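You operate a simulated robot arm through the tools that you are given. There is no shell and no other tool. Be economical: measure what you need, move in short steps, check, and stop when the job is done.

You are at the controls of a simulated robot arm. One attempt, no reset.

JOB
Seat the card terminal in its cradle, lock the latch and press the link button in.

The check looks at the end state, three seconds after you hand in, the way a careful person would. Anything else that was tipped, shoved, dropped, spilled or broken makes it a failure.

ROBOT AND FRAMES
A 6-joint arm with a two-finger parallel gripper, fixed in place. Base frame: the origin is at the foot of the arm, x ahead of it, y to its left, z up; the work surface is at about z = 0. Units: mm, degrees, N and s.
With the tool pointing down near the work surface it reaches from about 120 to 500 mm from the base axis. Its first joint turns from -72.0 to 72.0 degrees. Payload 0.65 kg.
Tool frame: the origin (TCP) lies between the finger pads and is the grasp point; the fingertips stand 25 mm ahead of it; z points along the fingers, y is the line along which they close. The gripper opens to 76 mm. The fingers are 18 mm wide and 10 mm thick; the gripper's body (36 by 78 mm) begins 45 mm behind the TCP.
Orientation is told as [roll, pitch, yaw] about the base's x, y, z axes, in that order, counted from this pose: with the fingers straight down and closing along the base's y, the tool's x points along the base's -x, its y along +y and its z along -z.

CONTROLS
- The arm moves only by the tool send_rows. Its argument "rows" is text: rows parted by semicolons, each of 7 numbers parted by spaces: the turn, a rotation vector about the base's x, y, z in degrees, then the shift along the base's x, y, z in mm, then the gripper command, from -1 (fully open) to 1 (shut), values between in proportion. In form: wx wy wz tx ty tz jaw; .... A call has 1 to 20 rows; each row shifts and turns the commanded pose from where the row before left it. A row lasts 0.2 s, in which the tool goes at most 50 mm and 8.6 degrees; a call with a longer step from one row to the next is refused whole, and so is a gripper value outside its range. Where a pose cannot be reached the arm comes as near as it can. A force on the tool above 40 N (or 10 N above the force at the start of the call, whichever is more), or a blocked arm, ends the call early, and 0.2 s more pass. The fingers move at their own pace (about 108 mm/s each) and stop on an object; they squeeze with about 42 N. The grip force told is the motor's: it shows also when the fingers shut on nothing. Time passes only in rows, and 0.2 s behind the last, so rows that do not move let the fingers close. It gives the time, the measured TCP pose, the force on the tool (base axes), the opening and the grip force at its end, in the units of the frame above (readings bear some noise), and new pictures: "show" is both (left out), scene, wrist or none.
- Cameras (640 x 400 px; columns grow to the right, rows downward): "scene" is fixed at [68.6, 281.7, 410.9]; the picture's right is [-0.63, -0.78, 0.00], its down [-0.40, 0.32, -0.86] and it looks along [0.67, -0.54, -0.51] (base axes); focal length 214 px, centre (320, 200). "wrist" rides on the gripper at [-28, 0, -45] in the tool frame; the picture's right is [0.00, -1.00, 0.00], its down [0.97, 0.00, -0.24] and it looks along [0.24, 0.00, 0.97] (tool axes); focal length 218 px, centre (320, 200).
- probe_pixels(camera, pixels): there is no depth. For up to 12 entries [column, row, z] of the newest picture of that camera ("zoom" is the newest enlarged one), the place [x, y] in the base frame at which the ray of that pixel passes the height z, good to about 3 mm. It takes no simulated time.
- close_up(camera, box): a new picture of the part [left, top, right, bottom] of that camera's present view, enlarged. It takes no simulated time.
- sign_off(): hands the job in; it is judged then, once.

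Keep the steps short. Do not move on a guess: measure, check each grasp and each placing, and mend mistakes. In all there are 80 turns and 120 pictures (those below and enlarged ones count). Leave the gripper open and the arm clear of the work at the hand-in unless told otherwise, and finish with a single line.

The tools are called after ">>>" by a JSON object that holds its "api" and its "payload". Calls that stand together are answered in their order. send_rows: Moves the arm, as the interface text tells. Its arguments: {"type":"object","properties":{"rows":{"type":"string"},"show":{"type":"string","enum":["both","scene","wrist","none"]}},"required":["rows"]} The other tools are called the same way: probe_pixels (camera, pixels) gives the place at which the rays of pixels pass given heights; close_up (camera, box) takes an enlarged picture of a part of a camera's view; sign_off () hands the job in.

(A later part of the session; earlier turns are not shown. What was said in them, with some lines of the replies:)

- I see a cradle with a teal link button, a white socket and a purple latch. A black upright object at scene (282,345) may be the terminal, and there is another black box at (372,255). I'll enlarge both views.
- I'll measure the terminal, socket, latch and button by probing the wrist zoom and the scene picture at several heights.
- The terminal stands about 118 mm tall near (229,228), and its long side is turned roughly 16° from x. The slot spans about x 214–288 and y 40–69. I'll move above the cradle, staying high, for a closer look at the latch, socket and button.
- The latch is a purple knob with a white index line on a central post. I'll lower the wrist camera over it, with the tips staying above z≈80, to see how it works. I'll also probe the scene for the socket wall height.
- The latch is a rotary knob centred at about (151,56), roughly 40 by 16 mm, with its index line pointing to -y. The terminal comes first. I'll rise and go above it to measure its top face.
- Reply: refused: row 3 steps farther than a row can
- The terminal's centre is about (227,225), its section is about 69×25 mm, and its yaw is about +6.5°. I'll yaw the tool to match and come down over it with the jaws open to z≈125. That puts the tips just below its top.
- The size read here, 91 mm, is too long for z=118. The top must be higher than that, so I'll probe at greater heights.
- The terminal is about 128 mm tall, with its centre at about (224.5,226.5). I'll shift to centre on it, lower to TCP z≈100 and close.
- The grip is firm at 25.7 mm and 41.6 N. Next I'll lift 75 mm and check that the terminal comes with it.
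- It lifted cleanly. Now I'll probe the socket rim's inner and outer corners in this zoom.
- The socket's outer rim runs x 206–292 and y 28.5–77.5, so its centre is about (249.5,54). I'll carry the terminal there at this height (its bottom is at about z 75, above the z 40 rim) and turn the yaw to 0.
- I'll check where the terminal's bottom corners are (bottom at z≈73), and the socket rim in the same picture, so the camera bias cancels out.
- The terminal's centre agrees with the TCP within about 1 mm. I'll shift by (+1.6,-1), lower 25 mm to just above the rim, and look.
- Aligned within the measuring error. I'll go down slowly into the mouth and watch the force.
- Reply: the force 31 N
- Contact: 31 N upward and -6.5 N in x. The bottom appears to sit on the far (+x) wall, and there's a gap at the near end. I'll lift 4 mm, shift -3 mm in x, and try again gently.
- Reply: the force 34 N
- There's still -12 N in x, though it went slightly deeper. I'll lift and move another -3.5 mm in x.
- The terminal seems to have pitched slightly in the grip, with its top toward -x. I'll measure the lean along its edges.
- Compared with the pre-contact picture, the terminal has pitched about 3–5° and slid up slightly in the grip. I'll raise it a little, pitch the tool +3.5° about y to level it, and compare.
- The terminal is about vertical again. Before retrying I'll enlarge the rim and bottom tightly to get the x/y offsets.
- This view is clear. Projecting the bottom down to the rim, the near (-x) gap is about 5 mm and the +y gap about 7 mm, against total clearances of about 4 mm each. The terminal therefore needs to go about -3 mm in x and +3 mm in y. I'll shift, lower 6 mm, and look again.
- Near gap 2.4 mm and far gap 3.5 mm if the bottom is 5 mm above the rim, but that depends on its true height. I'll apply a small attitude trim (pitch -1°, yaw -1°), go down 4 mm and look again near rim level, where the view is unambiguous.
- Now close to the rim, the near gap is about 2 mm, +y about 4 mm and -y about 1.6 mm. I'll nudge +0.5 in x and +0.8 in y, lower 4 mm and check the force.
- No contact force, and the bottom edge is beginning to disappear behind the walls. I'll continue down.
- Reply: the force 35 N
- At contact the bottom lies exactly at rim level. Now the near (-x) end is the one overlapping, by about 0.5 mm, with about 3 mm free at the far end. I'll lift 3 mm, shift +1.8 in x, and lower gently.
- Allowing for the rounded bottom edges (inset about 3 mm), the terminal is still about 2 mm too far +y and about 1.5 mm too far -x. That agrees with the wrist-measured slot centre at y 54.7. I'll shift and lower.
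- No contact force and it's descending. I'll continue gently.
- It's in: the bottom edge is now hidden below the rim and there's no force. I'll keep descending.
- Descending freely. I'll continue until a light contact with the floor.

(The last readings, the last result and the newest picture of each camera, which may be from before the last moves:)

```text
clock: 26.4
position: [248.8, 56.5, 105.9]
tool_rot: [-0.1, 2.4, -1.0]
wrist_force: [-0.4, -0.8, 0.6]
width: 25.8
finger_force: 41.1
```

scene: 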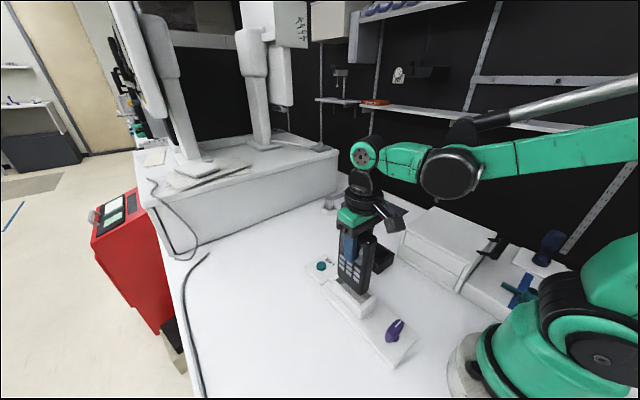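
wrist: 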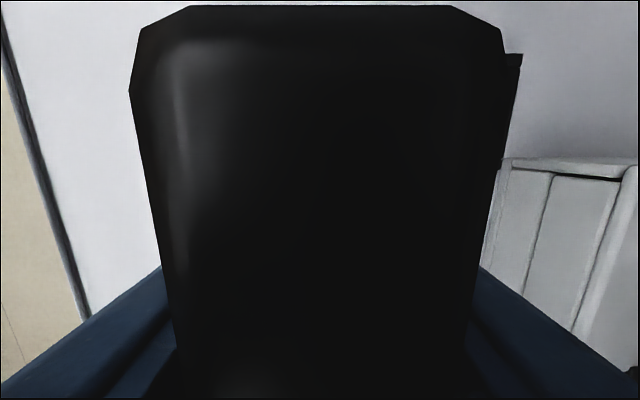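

>>> {"api": "send_rows", "payload": {"rows": "0 0 0 0 0 -1 1;0 0 0 0 0 -1 1;0 0 0 0 0 0 1", "show": "none"}}

>>> {"api": "close_up", "payload": {"camera": "scene", "box": [310, 228, 400, 318]}}

```text
clock: 27.2
position: [248.4, 55.1, 104.8]
tool_rot: [0.1, 2.4, -1.1]
wrist_force: [-4.1, 4.1, 33.8]
width: 25.8
finger_force: 40.8
```

```text
4.44 times, centred on (355, 273) of scene
```

zoom: 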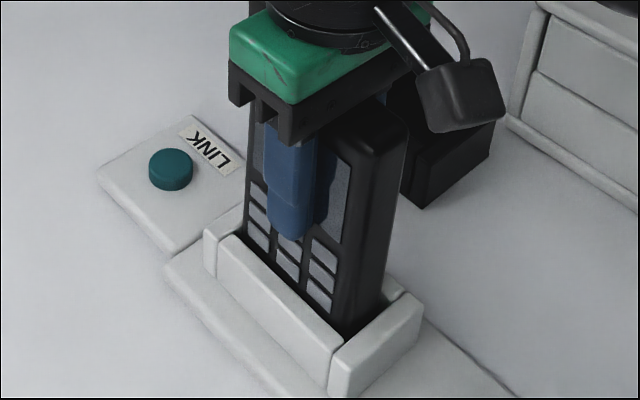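

Firm contact with the floor of the slot (34 N). The terminal is seated, so I'll open the jaws and look.

>>> {"api": "send_rows", "payload": {"rows": "0 0 0 0 0 0 0.2;0 0 0 0 0 0 -0.3;0 0 0 0 0 0 -0.6;0 0 0 0 0 0 -0.6", "show": "both"}}

>>> {"api": "close_up", "payload": {"camera": "scene", "box": [310, 228, 400, 318]}}

```text
clock: 28.2
position: [248.3, 54.8, 104.5]
tool_rot: [0.1, 2.4, -1.1]
wrist_force: [0.5, -0.6, -0.8]
width: 61.0
finger_force: 0.0
```

scene: 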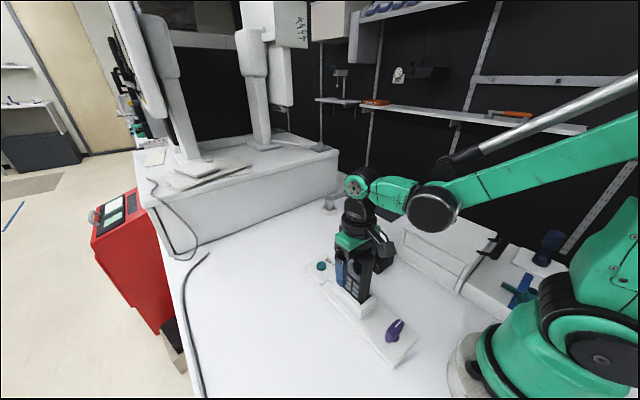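
wrist: 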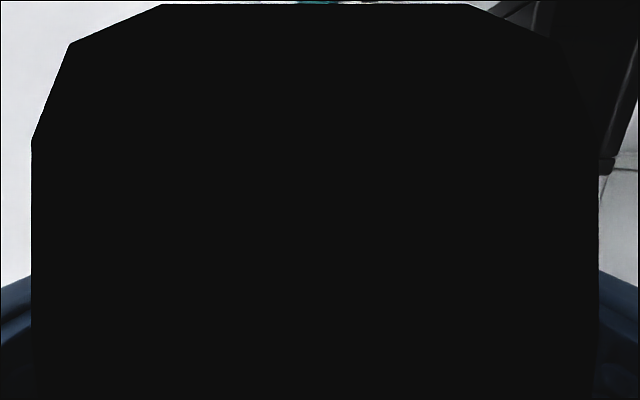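

```text
4.44 times, centred on (355, 273) of scene
```

zoom: 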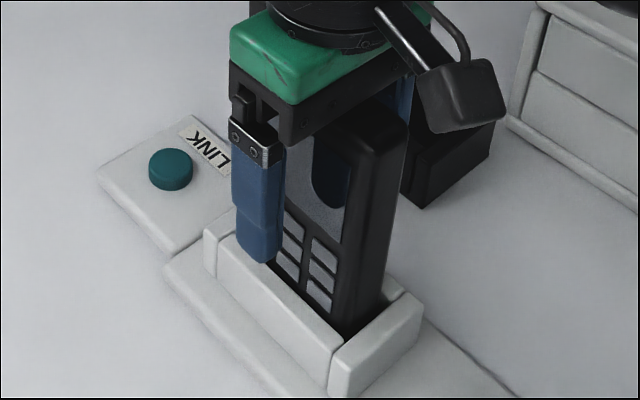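

The terminal stands by itself. I'll rise straight up clear of it, then level the tool.

>>> {"api": "send_rows", "payload": {"rows": "0 0 0 0 0 15 -0.6;0 0 0 0 0 25 -0.6;0 0 0 0 0 40 -0.6;0 0 0 0 0 40 -1;0 -2.4 1 -30 0 20 -1;0 0 0 0 0 0 -1"}}

>>> {"api": "close_up", "payload": {"camera": "scene", "box": [310, 238, 400, 328]}}

```text
clock: 29.6
position: [218.7, 55.3, 243.8]
tool_rot: [0.1, 0.1, 0.0]
wrist_force: [-0.7, 0.1, 0.8]
width: 76.0
finger_force: 0.0
```

scene: 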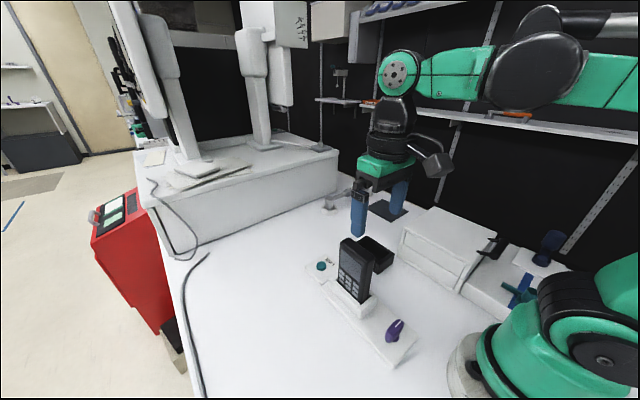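
wrist: 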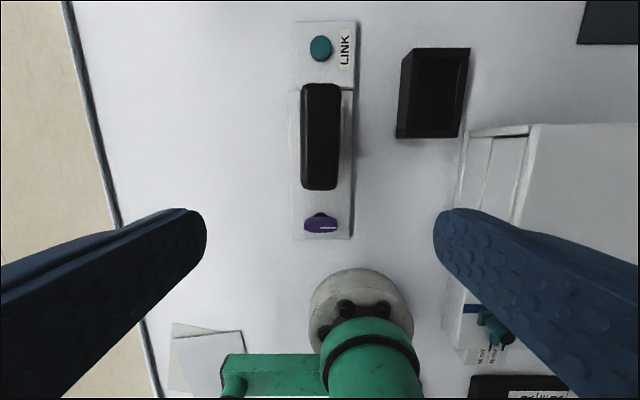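

```text
4.44 times, centred on (355, 283) of scene
```

zoom: 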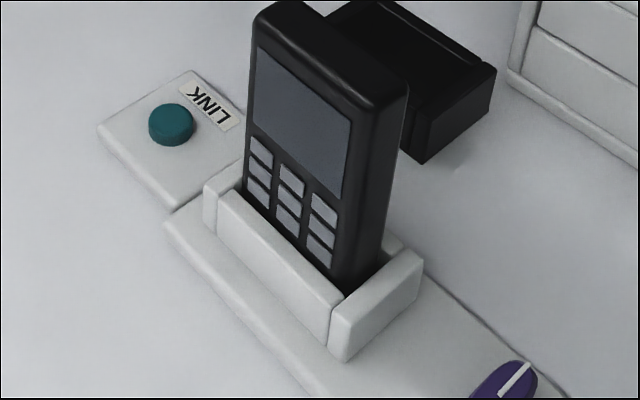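

The terminal is seated and upright. Now the latch. I'd expect the index to need to point at the terminal (+x), which is a +90° turn, so I'll approach at yaw -90 and finish at yaw 0. I'll turn while high and move toward the knob.

>>> {"api": "send_rows", "payload": {"rows": "0 0 -8.2 -6 0 -3 -0.5;0 0 -8.2 -6 0 -3 -0.5;0 0 -8.2 -6 0 -3 -0.5;0 0 -8.2 -6 0 -3 -0.5;0 0 -8.2 -6 0 -3 -0.5;0 0 -8.2 -6 0 -3 -0.5;0 0 -8.2 -6 0 -3 -0.5;0 0 -8.2 -6 0 -3 -0.5;0 0 -8.2 -6 0 -3 -0.5;0 0 -8.2 -6 0 -3 -0.5;0 0 -8 -8 0 -3 -0.5;0 0 0 0 0 0 -0.5;0 0 0 0 0 0 -0.5"}}

```text
clock: 32.4
position: [150.7, 55.3, 211.5]
tool_rot: [0.2, 0.0, -90.1]
wrist_force: [-0.6, -0.9, -0.3]
width: 57.0
finger_force: 0.2
```

scene: 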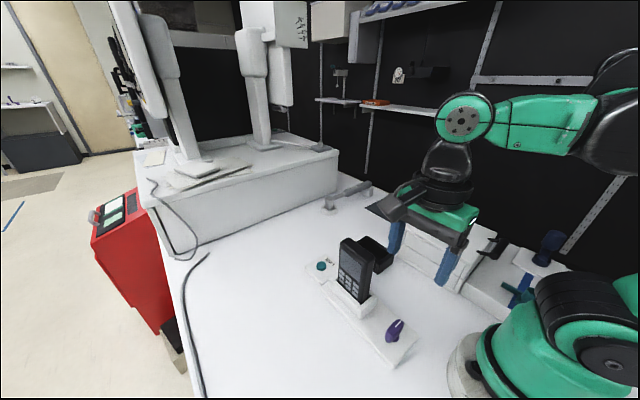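
wrist: 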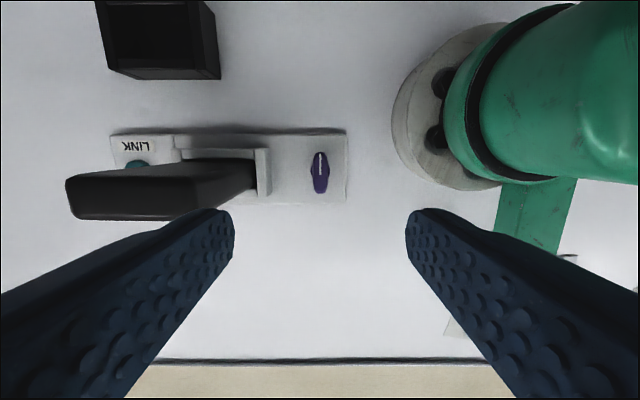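

Yaw is -90 and the knob is centred between the fingers (col 320). I'll descend to TCP z≈75, with the tips above the knob, and check.

>>> {"api": "send_rows", "payload": {"rows": "0 0 0 0 0 -40 -0.4;0 0 0 0.5 0.7 -40 -0.4;0 0 0 0 0 -35 -0.4;0 0 0 0 0 -20 -0.4;0 0 0 0 0 0 -0.4;0 0 0 0 0 0 -0.4"}}

>>> {"api": "close_up", "payload": {"camera": "scene", "box": [340, 260, 450, 370]}}

```text
clock: 33.8
position: [151.4, 56.7, 78.4]
tool_rot: [0.1, 0.0, -89.9]
wrist_force: [1.2, 0.2, 1.3]
width: 53.5
finger_force: 0.1
```

scene: 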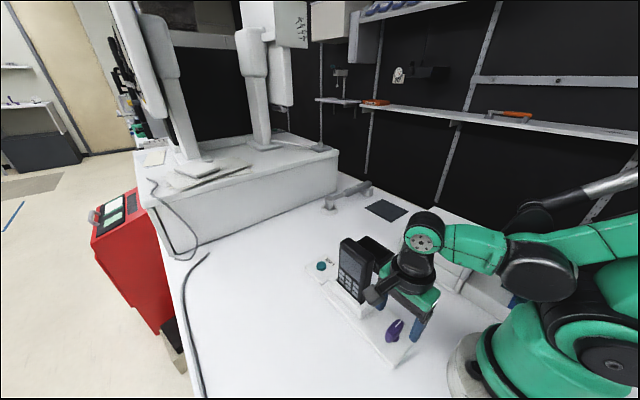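
wrist: 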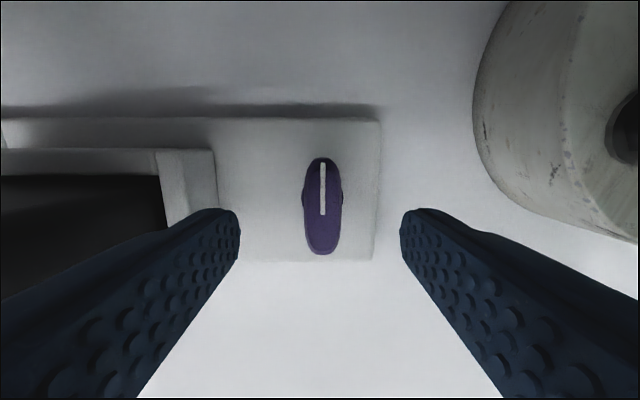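

```text
3.64 times, centred on (395, 315) of scene
```

zoom: 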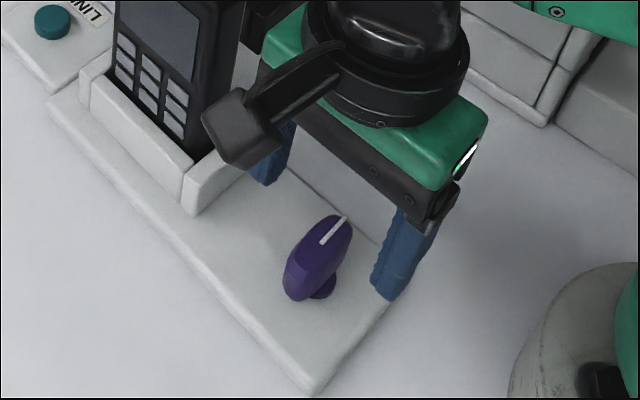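

The knob is centred and the fingers clear the socket wall. I'll descend 30 mm and close on the knob slowly.

>>> {"api": "send_rows", "payload": {"rows": "0 0 0 0 0 -10 -0.4;0 0 0 0 0 -10 -0.4;0 0 0 0 0 -10 -0.4;0 0 0 0 0 0 0;0 0 0 0 0 0 0.3;0 0 0 0 0 0 0.6;0 0 0 0 0 0 0.8;0 0 0 0 0 0 0.8"}}

>>> {"api": "close_up", "payload": {"camera": "scene", "box": [340, 260, 450, 370]}}

```text
clock: 35.6
position: [150.8, 56.9, 47.7]
tool_rot: [0.1, 0.0, -89.9]
wrist_force: [-12.7, 0.5, -5.5]
width: 18.0
finger_force: 6.5
```

scene: 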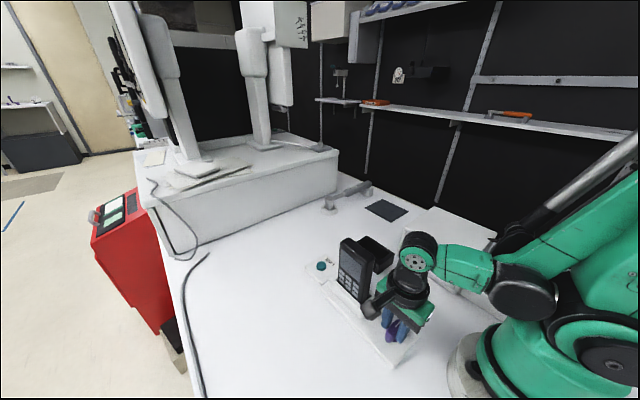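
wrist: 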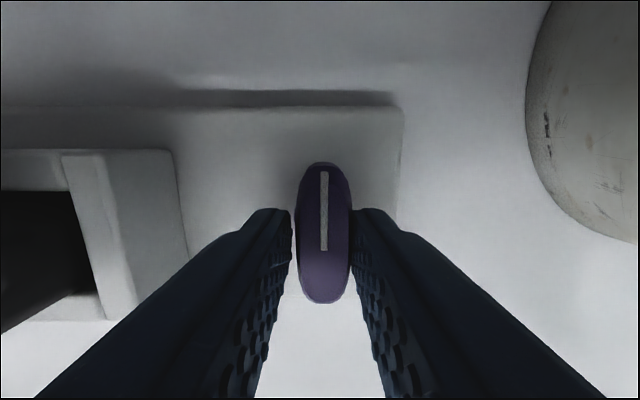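

```text
3.64 times, centred on (395, 315) of scene
```

zoom: 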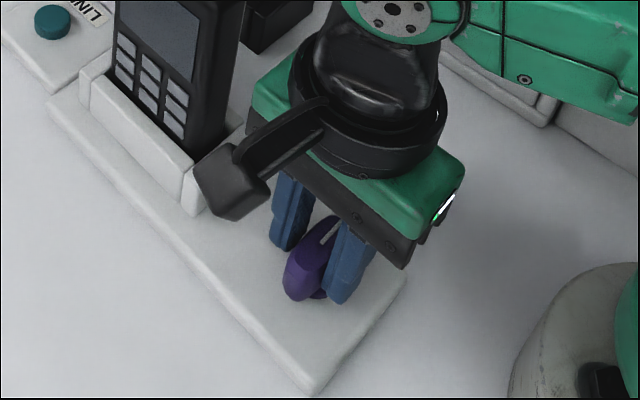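

The knob is between the fingers (18 mm) with -12.7 N in x, so the -x finger presses first. I'll shift -1 mm in x and try a small +5° turn.

>>> {"api": "send_rows", "payload": {"rows": "0 0 0 -1 0 0 0.8;0 0 0 0 0 0 0.8;0 0 3 0 0 0 0.8;0 0 3 0 0 0 0.8;0 0 0 0 0 0 0.8", "show": "wrist"}}

```text
clock: 36.8
position: [150.9, 56.8, 48.4]
tool_rot: [0.1, 0.0, -83.9]
wrist_force: [-12.4, -5.2, 3.5]
width: 18.2
finger_force: 6.8
```

wrist: 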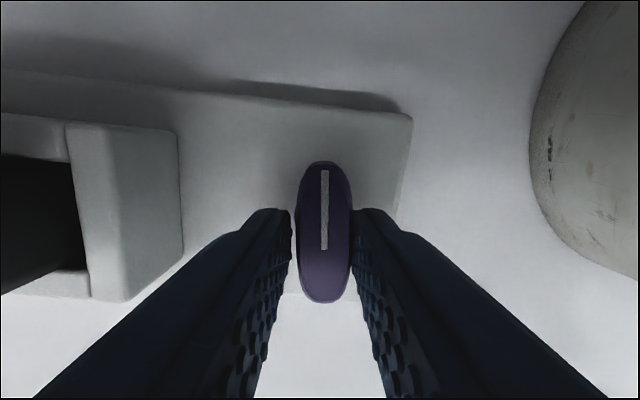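

The knob turned with the jaws and didn't resist. I'll continue in small steps.

>>> {"api": "send_rows", "payload": {"rows": "0 0 5 0 0 0 0.8;0 0 5 0 0 0 0.8;0 0 5 0 0 0 0.8;0 0 5 0 0 0 0.8;0 0 5 0 0 0 0.8;0 0 5 0 0 0 0.8;0 0 0 0 0 0 0.8", "show": "wrist"}}

```text
clock: 38.4
position: [150.0, 56.6, 46.7]
tool_rot: [0.0, 0.0, -54.0]
wrist_force: [-13.1, -10.2, 7.3]
width: 20.1
finger_force: 7.8
```

wrist: 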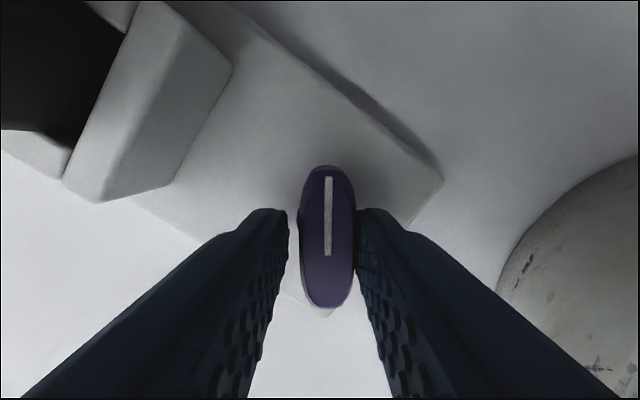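

It's turning. The right finger carries the load, so I'll shift 1.5 mm toward it and continue.

>>> {"api": "send_rows", "payload": {"rows": "0 0 0 -1.2 -0.9 0 0.8;0 0 5 0 0 0 0.8;0 0 5 0 0 0 0.8;0 0 5 0 0 0 0.8;0 0 5 0 0 0 0.8;0 0 5 0 0 0 0.8;0 0 5 0 0 0 0.8;0 0 0 0 0 0 0.8", "show": "wrist"}}

```text
clock: 40.2
position: [151.8, 55.9, 47.3]
tool_rot: [0.1, 0.0, -24.0]
wrist_force: [-8.8, -11.3, 5.2]
width: 19.0
finger_force: 6.8
```

wrist: 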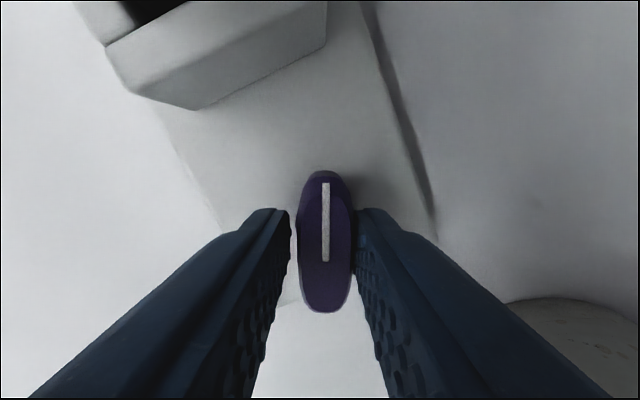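

The index is now 24° short of pointing at the terminal. I'll continue.

>>> {"api": "send_rows", "payload": {"rows": "0 0 0 -0.6 -0.9 0 0.8;0 0 5 0 0 0 0.8;0 0 5 0 0 0 0.8;0 0 5 0 0 0 0.8;0 0 5 0 0 0 0.8;0 0 4 0 0 0 0.8;0 0 0 0 0 0 0.8"}}

>>> {"api": "close_up", "payload": {"camera": "scene", "box": [330, 250, 440, 360]}}

```text
clock: 41.8
position: [152.1, 56.0, 47.0]
tool_rot: [0.1, 0.0, 0.0]
wrist_force: [-0.9, -11.9, 4.7]
width: 16.8
finger_force: 5.3
```

scene: 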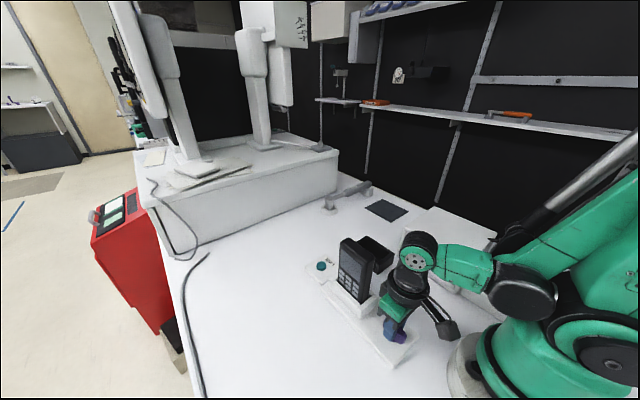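
wrist: 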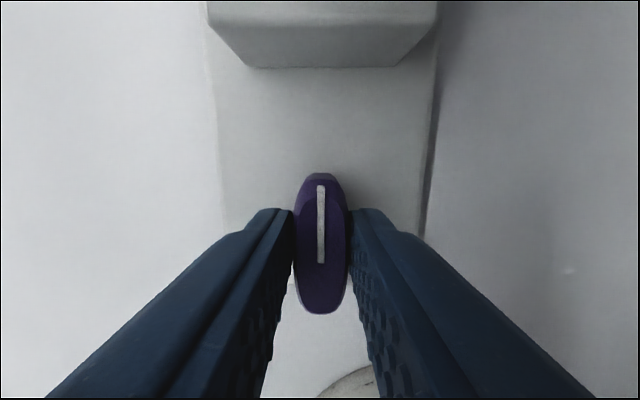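

```text
3.64 times, centred on (385, 305) of scene
```

zoom: 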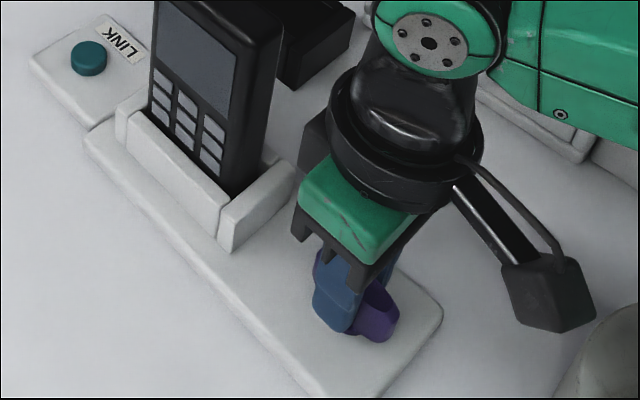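

The index now points at the terminal. To find out whether this is the end stop, I'll test 6° further.

>>> {"api": "send_rows", "payload": {"rows": "0 0 3 0 0 0 0.8;0 0 3 0 0 0 0.8;0 0 0 0 0 0 0.8", "show": "wrist"}}

```text
clock: 42.6
position: [150.6, 55.4, 47.9]
tool_rot: [0.0, 0.0, 6.1]
wrist_force: [-5.4, -15.7, -3.0]
width: 19.5
finger_force: 7.8
```

wrist: 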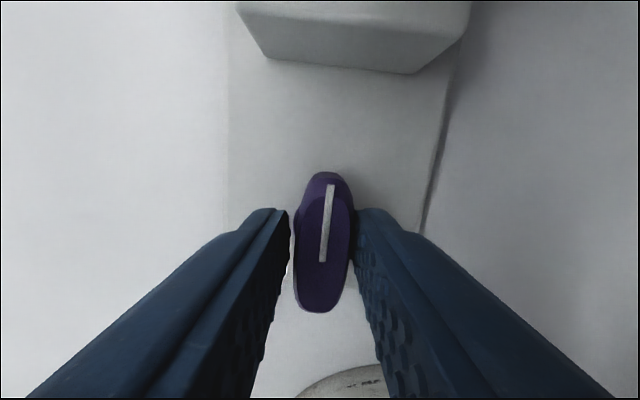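

The knob stayed put while the jaws turned (index now about 6° off in the view), so it's at its end stop and aligned with the terminal. I'll open the jaws and rise straight up.

>>> {"api": "send_rows", "payload": {"rows": "0 0 -4 0 0 0 0.3;0 0 0 0 0 0 -0.2;0 0 0 0 0 0 -0.2;0 0 -2 0 0 15 -0.2;0 0 0 0 0 30 -0.2;0 0 0 0 0 40 -0.2;0 0 0 0 0 45 -0.2;0 0 0 0 0 45 -0.2;0 0 0 0 0 0 -0.2"}}

>>> {"api": "close_up", "payload": {"camera": "scene", "box": [310, 240, 430, 360]}}

>>> {"api": "close_up", "payload": {"camera": "wrist", "box": [260, 40, 400, 260]}}

```text
clock: 44.6
position: [146.0, 54.8, 222.4]
tool_rot: [0.1, 0.0, 0.0]
wrist_force: [0.7, 0.0, 0.2]
width: 45.6
finger_force: 0.1
```

scene: 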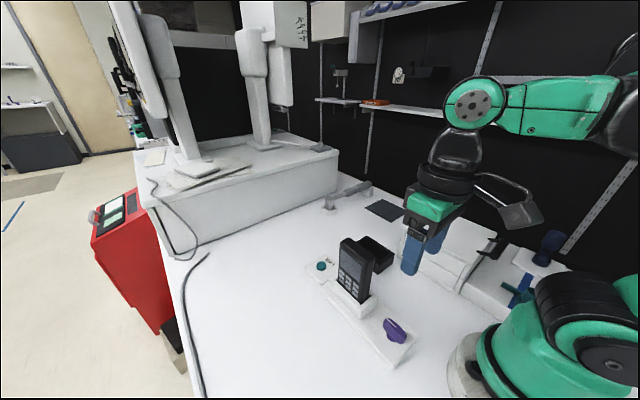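
wrist: 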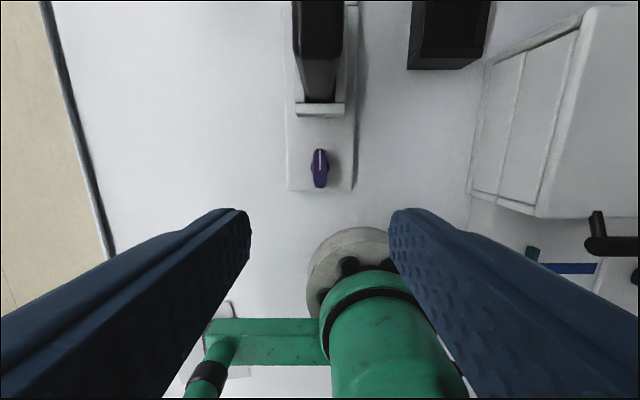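

```text
3.33 times, centred on (370, 300) of scene
```

zoom: 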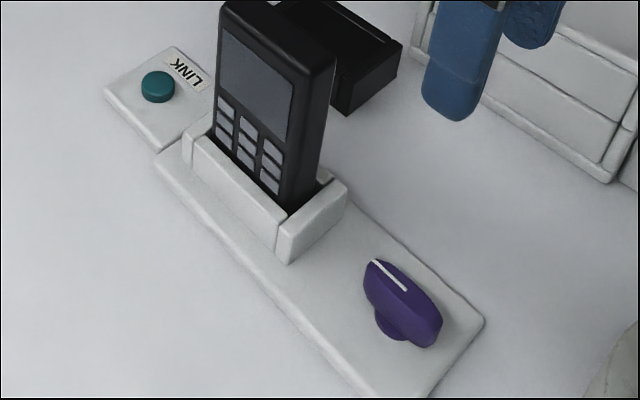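

```text
1.82 times, centred on (330, 150) of wrist
```

zoom: 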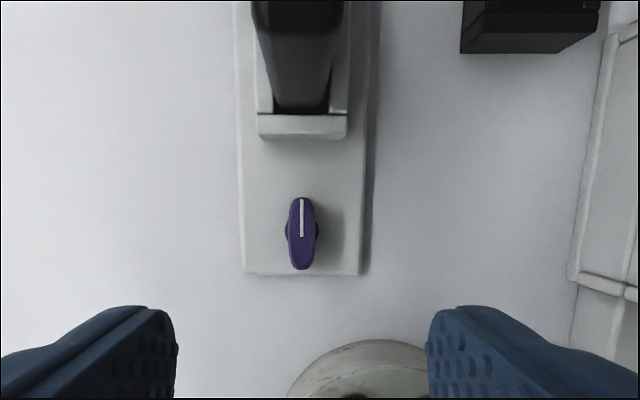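

The latch is locked with the index pointing at the terminal, and it's holding. Next is the link button at about (349,57). At yaw 0 the hand's side bracket would reach over the terminal, so I'll use yaw -90 and travel high with the fingers shut.

>>> {"api": "send_rows", "payload": {"rows": "0 0 -8.2 10 0 5 1;0 0 -8.2 18 0 5 1;0 0 -8.2 18 0 0 1;0 0 -8.2 18 0 0 1;0 0 -8.2 18 0 0 1;0 0 -8.2 20 0 0 1;0 0 -8.2 20 0 0 1;0 0 -8.2 20 0 0 1;0 0 -8.2 20 0 0 1;0 0 -8.2 20 0 0 1;0 0 -8 20 0 0 1;0 0 0 0 0 0 1;0 0 0 0 0 0 1"}}

```text
clock: 47.4
position: [350.4, 53.6, 231.0]
tool_rot: [0.1, 0.0, -90.1]
wrist_force: [-0.3, 0.6, 0.1]
width: 0.0
finger_force: 23.5
```

scene: 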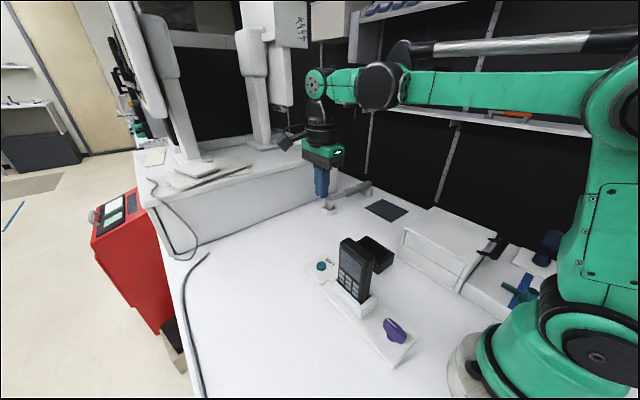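
wrist: 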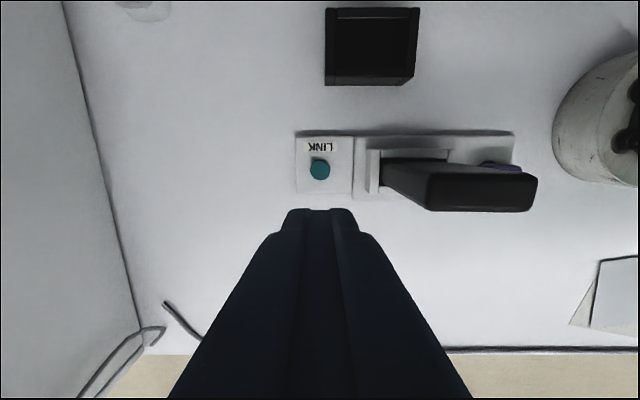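

The button shows at wrist (320,169). I'll probe its location at plausible heights.

>>> {"api": "probe_pixels", "payload": {"camera": "wrist", "pixels": [[320, 169, 20], [320, 169, 26], [427, 200, 140], [440, 175, 140], [530, 210, 140]]}}

>>> {"api": "probe_pixels", "payload": {"camera": "scene", "pixels": [[320.5, 265.5, 20], [320.5, 265.5, 26], [320.5, 265.5, 16]]}}

>>> {"api": "close_up", "payload": {"camera": "scene", "box": [295, 250, 345, 290]}}

```text
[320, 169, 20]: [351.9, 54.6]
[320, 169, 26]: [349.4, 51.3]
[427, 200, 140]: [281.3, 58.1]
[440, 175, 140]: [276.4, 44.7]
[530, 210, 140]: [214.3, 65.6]
```

```text
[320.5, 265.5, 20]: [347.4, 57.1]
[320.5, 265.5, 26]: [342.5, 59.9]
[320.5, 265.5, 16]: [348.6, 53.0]
```

```text
10.00 times, centred on (320, 270) of scene
```

zoom: 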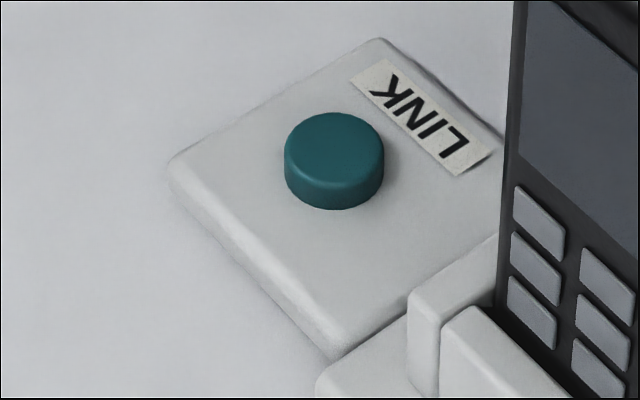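

Button is at about (350,55), 20 mm across, with its top near z 20. I'm above it already. I'll lower to TCP z≈70 and check that the hand clears the terminal.

>>> {"api": "send_rows", "payload": {"rows": "0 0 0 0 1 -35 1;0 0 0 0 0 -40 1;0 0 0 0 0 -40 1;0 0 0 0 0 -25 1;0 0 0 0 0 -15 1;0 0 0 0 0 0 1"}}

>>> {"api": "close_up", "payload": {"camera": "scene", "box": [280, 190, 400, 320]}}

```text
clock: 48.8
position: [349.6, 53.6, 74.1]
tool_rot: [0.1, 0.0, -90.0]
wrist_force: [0.1, 0.0, 0.1]
width: 0.0
finger_force: 24.1
```

scene: 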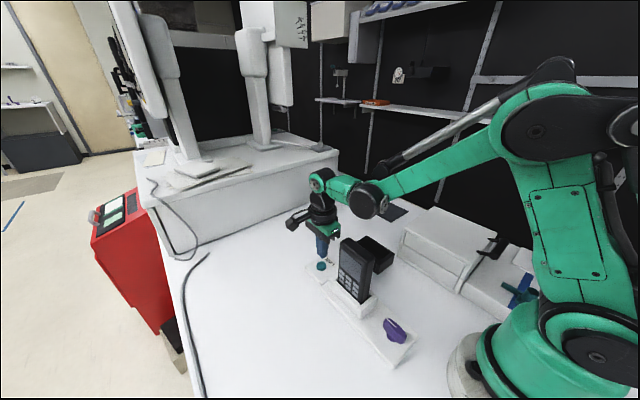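
wrist: 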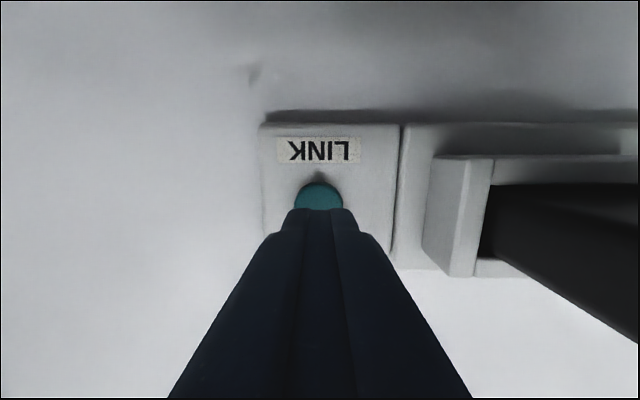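

```text
3.08 times, centred on (340, 255) of scene
```

zoom: 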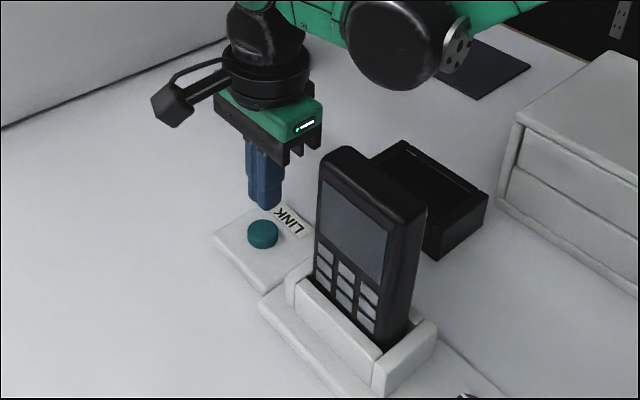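

The hand clears the terminal and the button is right under the tips. I'll press down gradually, letting the force guard stop it.

>>> {"api": "send_rows", "payload": {"rows": "0 0 0 0.3 1 -10 1;0 0 0 0 0 -8 1;0 0 0 0 0 -5 1;0 0 0 0 0 -3 1;0 0 0 0 0 0 1"}}

>>> {"api": "close_up", "payload": {"camera": "scene", "box": [290, 220, 380, 310]}}

```text
clock: 50.0
position: [350.2, 55.6, 49.5]
tool_rot: [0.1, 0.0, -90.0]
wrist_force: [-0.2, 0.5, -0.3]
width: 0.0
finger_force: 23.5
```

scene: 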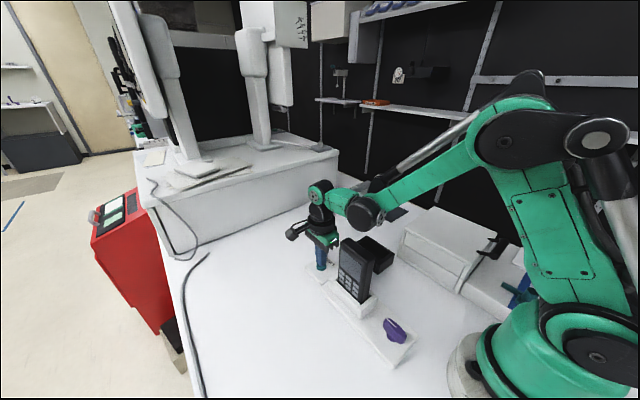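
wrist: 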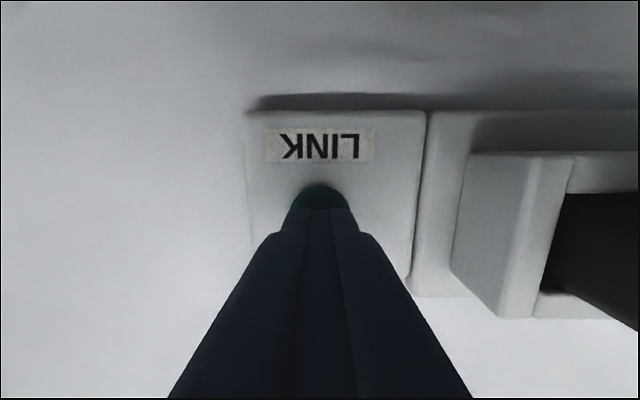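

```text
4.44 times, centred on (335, 265) of scene
```

zoom: 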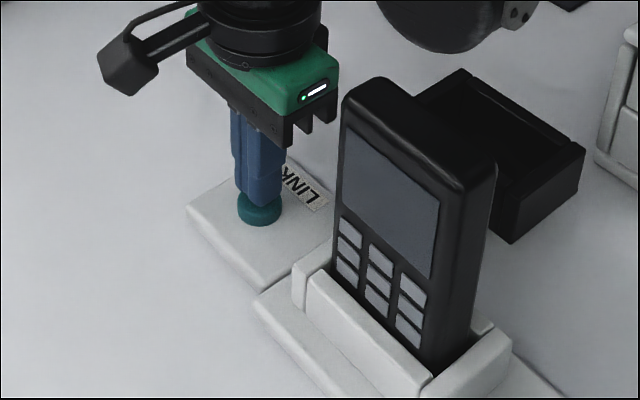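

Tips are just above the button with no contact yet. I'll continue in small steps.

>>> {"api": "send_rows", "payload": {"rows": "0 0 0 0 0 -2 1;0 0 0 0 0 -2 1;0 0 0 0 0 -1.5 1;0 0 0 0 0 0 1", "show": "none"}}

>>> {"api": "close_up", "payload": {"camera": "scene", "box": [295, 250, 345, 290]}}

```text
clock: 51.0
position: [349.3, 55.7, 42.3]
tool_rot: [0.0, 0.0, -90.0]
wrist_force: [0.0, -0.4, -0.1]
width: 0.0
finger_force: 23.7
```

```text
10.00 times, centred on (320, 270) of scene
```

zoom: 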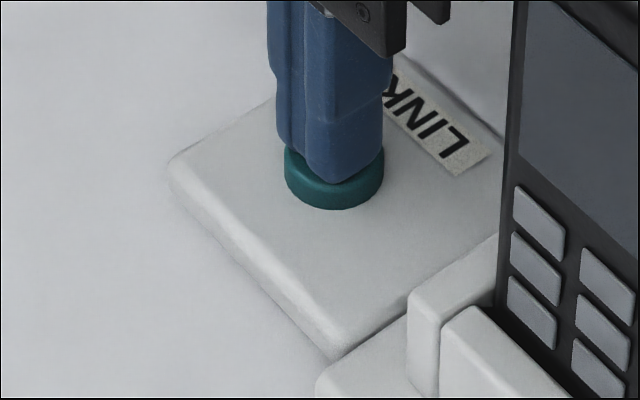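

>>> {"api": "send_rows", "payload": {"rows": "0 0 0 0 0 -1 1;0 0 0 0 0 -1 1;0 0 0 0 0 -1 1;0 0 0 0 0 0 1", "show": "none"}}

>>> {"api": "close_up", "payload": {"camera": "scene", "box": [295, 250, 345, 290]}}

```text
clock: 52.0
position: [350.6, 56.7, 42.7]
tool_rot: [0.1, 0.0, -90.0]
wrist_force: [-0.2, 1.5, 0.9]
width: 0.2
finger_force: 23.9
```

```text
10.00 times, centred on (320, 270) of scene
```

zoom: 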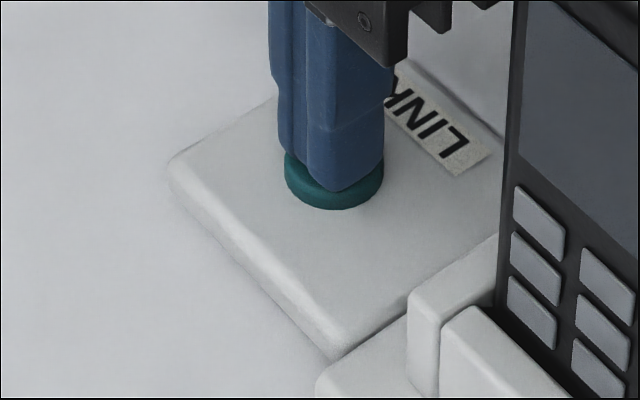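

>>> {"api": "send_rows", "payload": {"rows": "0 0 0 0 0 -1 1;0 0 0 0 0 -1 1;0 0 0 0 0 -1 1;0 0 0 0 0 0 1", "show": "none"}}

>>> {"api": "close_up", "payload": {"camera": "scene", "box": [295, 250, 345, 290]}}

```text
clock: 53.0
position: [351.1, 56.3, 38.4]
tool_rot: [0.1, 0.1, -90.1]
wrist_force: [-3.6, -3.9, 8.9]
width: 0.0
finger_force: 23.9
```

```text
10.00 times, centred on (320, 270) of scene
```

zoom: 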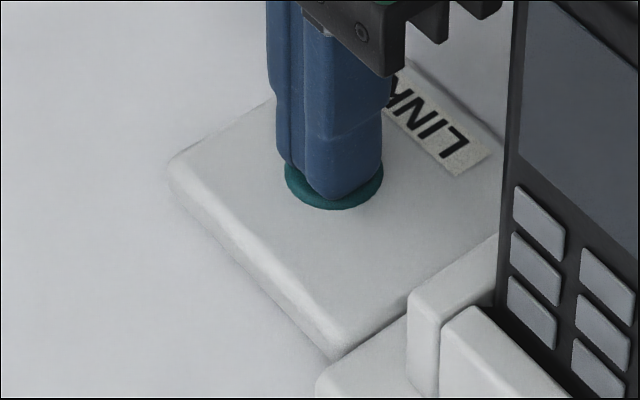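

The button is moving down (9 N, and it's visibly lower). I'll press on to its stop.

>>> {"api": "send_rows", "payload": {"rows": "0 0 0 0 0 -1 1;0 0 0 0 0 -1 1;0 0 0 0 0 -1 1;0 0 0 0 0 0 1", "show": "none"}}

>>> {"api": "close_up", "payload": {"camera": "scene", "box": [295, 250, 345, 290]}}

```text
clock: 54.0
position: [349.3, 55.9, 35.2]
tool_rot: [0.1, 0.1, -89.9]
wrist_force: [7.6, 3.1, 22.5]
width: 0.1
finger_force: 23.6
```

```text
10.00 times, centred on (320, 270) of scene
```

zoom: 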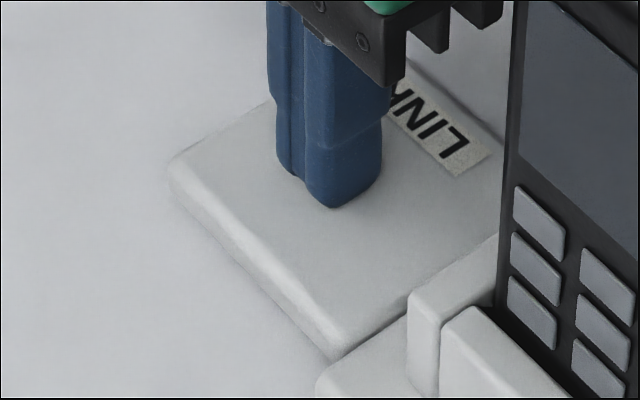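

The button is flush at 22 N. I'll press one more mm to be sure, then lift off and see whether it stays in.

>>> {"api": "send_rows", "payload": {"rows": "0 0 0 0 0 -1 1;0 0 0 0 0 0 1;0 0 0 0 0 5 1;0 0 0 0 0 15 1;0 0 0 0 0 35 1;0 0 0 0 0 45 1;0 0 0 0 0 45 1;0 0 0 0 0 0 1", "show": "scene"}}

>>> {"api": "close_up", "payload": {"camera": "scene", "box": [295, 250, 345, 290]}}

```text
clock: 55.8
position: [348.4, 54.9, 178.4]
tool_rot: [0.0, 0.0, -90.1]
wrist_force: [-0.4, -0.6, 0.9]
width: 0.0
finger_force: 23.6
```

scene: 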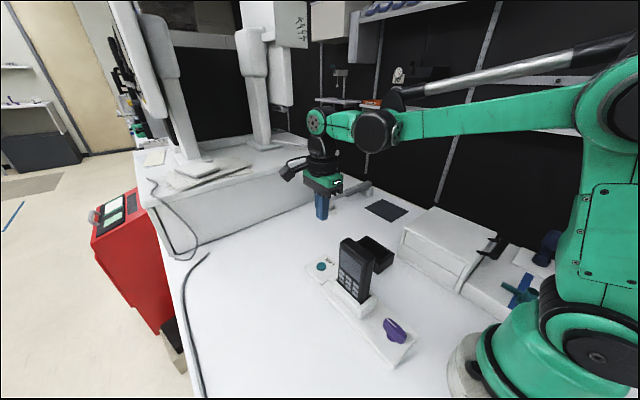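

```text
10.00 times, centred on (320, 270) of scene
```

zoom: 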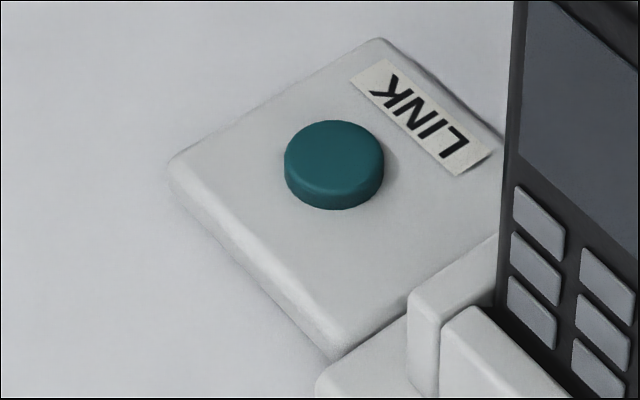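

The button now sits about 2–3 mm lower than before (its top rim moved from row 112 to 120). I'll wait a second to see whether it's stable.

>>> {"api": "send_rows", "payload": {"rows": "0 0 0 0 0 0 1;0 0 0 0 0 0 1;0 0 0 0 0 0 1;0 0 0 0 0 0 1;0 0 0 0 0 0 1;0 0 0 0 0 0 1;0 0 0 0 0 0 1", "show": "none"}}

>>> {"api": "close_up", "payload": {"camera": "scene", "box": [295, 250, 345, 290]}}

```text
clock: 57.4
position: [348.4, 57.4, 179.3]
tool_rot: [0.1, -0.1, -90.1]
wrist_force: [-0.3, -0.9, -0.2]
width: 0.0
finger_force: 23.1
```

```text
10.00 times, centred on (320, 270) of scene
```

zoom: 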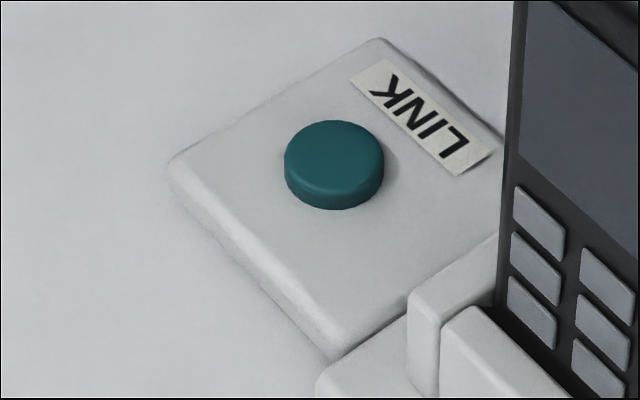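

It's stable, latched at the lower position, so I won't press again because that could release it. I'll rise, open the gripper, and check everything once more.

>>> {"api": "send_rows", "payload": {"rows": "0 0 0 0 0 40 1;0 0 0 0 0 40 0;0 0 0 -20 -20 20 -1;0 0 0 -30 -30 0 -1;0 0 0 0 0 0 -1;0 0 0 0 0 0 -1"}}

>>> {"api": "close_up", "payload": {"camera": "scene", "box": [300, 230, 430, 370]}}

>>> {"api": "close_up", "payload": {"camera": "wrist", "box": [260, 150, 560, 330]}}

```text
clock: 58.8
position: [299.4, 5.5, 281.1]
tool_rot: [0.0, 0.0, -90.0]
wrist_force: [-0.7, -0.5, 0.5]
width: 75.9
finger_force: 0.0
```

scene: 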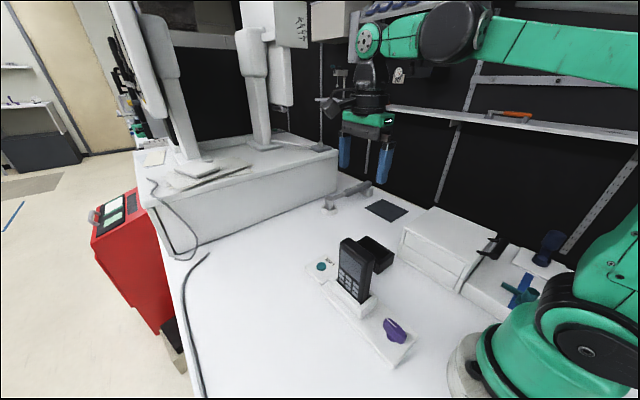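
wrist: 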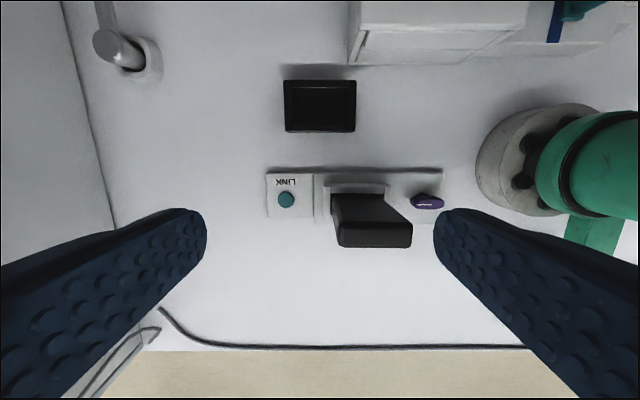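

```text
2.86 times, centred on (365, 300) of scene
```

zoom: 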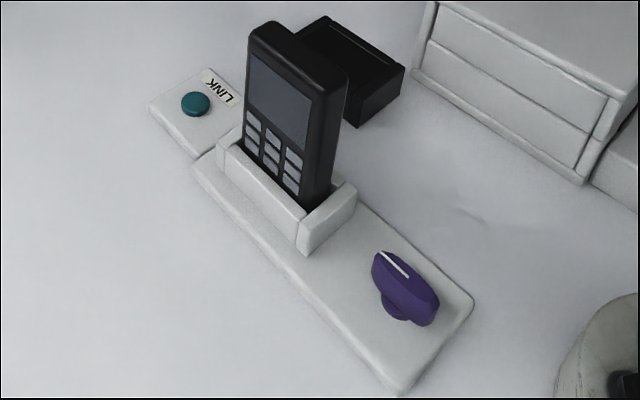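

```text
2.13 times, centred on (410, 240) of wrist
```

zoom: 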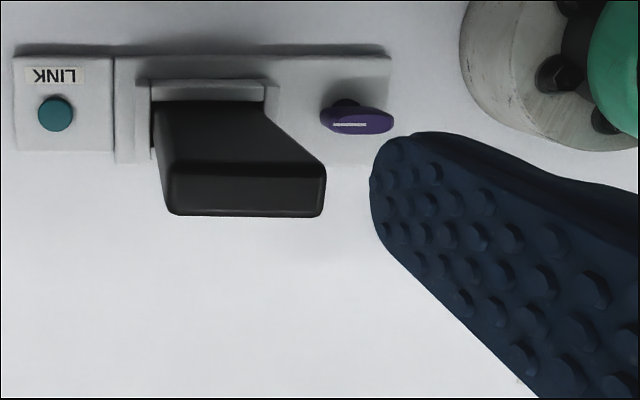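

The terminal is upright and seated, the latch is at its stop with the index toward the terminal, the button is holding in, nothing else has moved, and the gripper is open and clear. Handing in.

>>> {"api": "sign_off", "payload": {}}

```text
The job is handed in.
```

The terminal is seated in its cradle, the latch is turned to its end stop, and the link button was pressed flush and now rests about 2–3 mm lower than before, which I took as latched.
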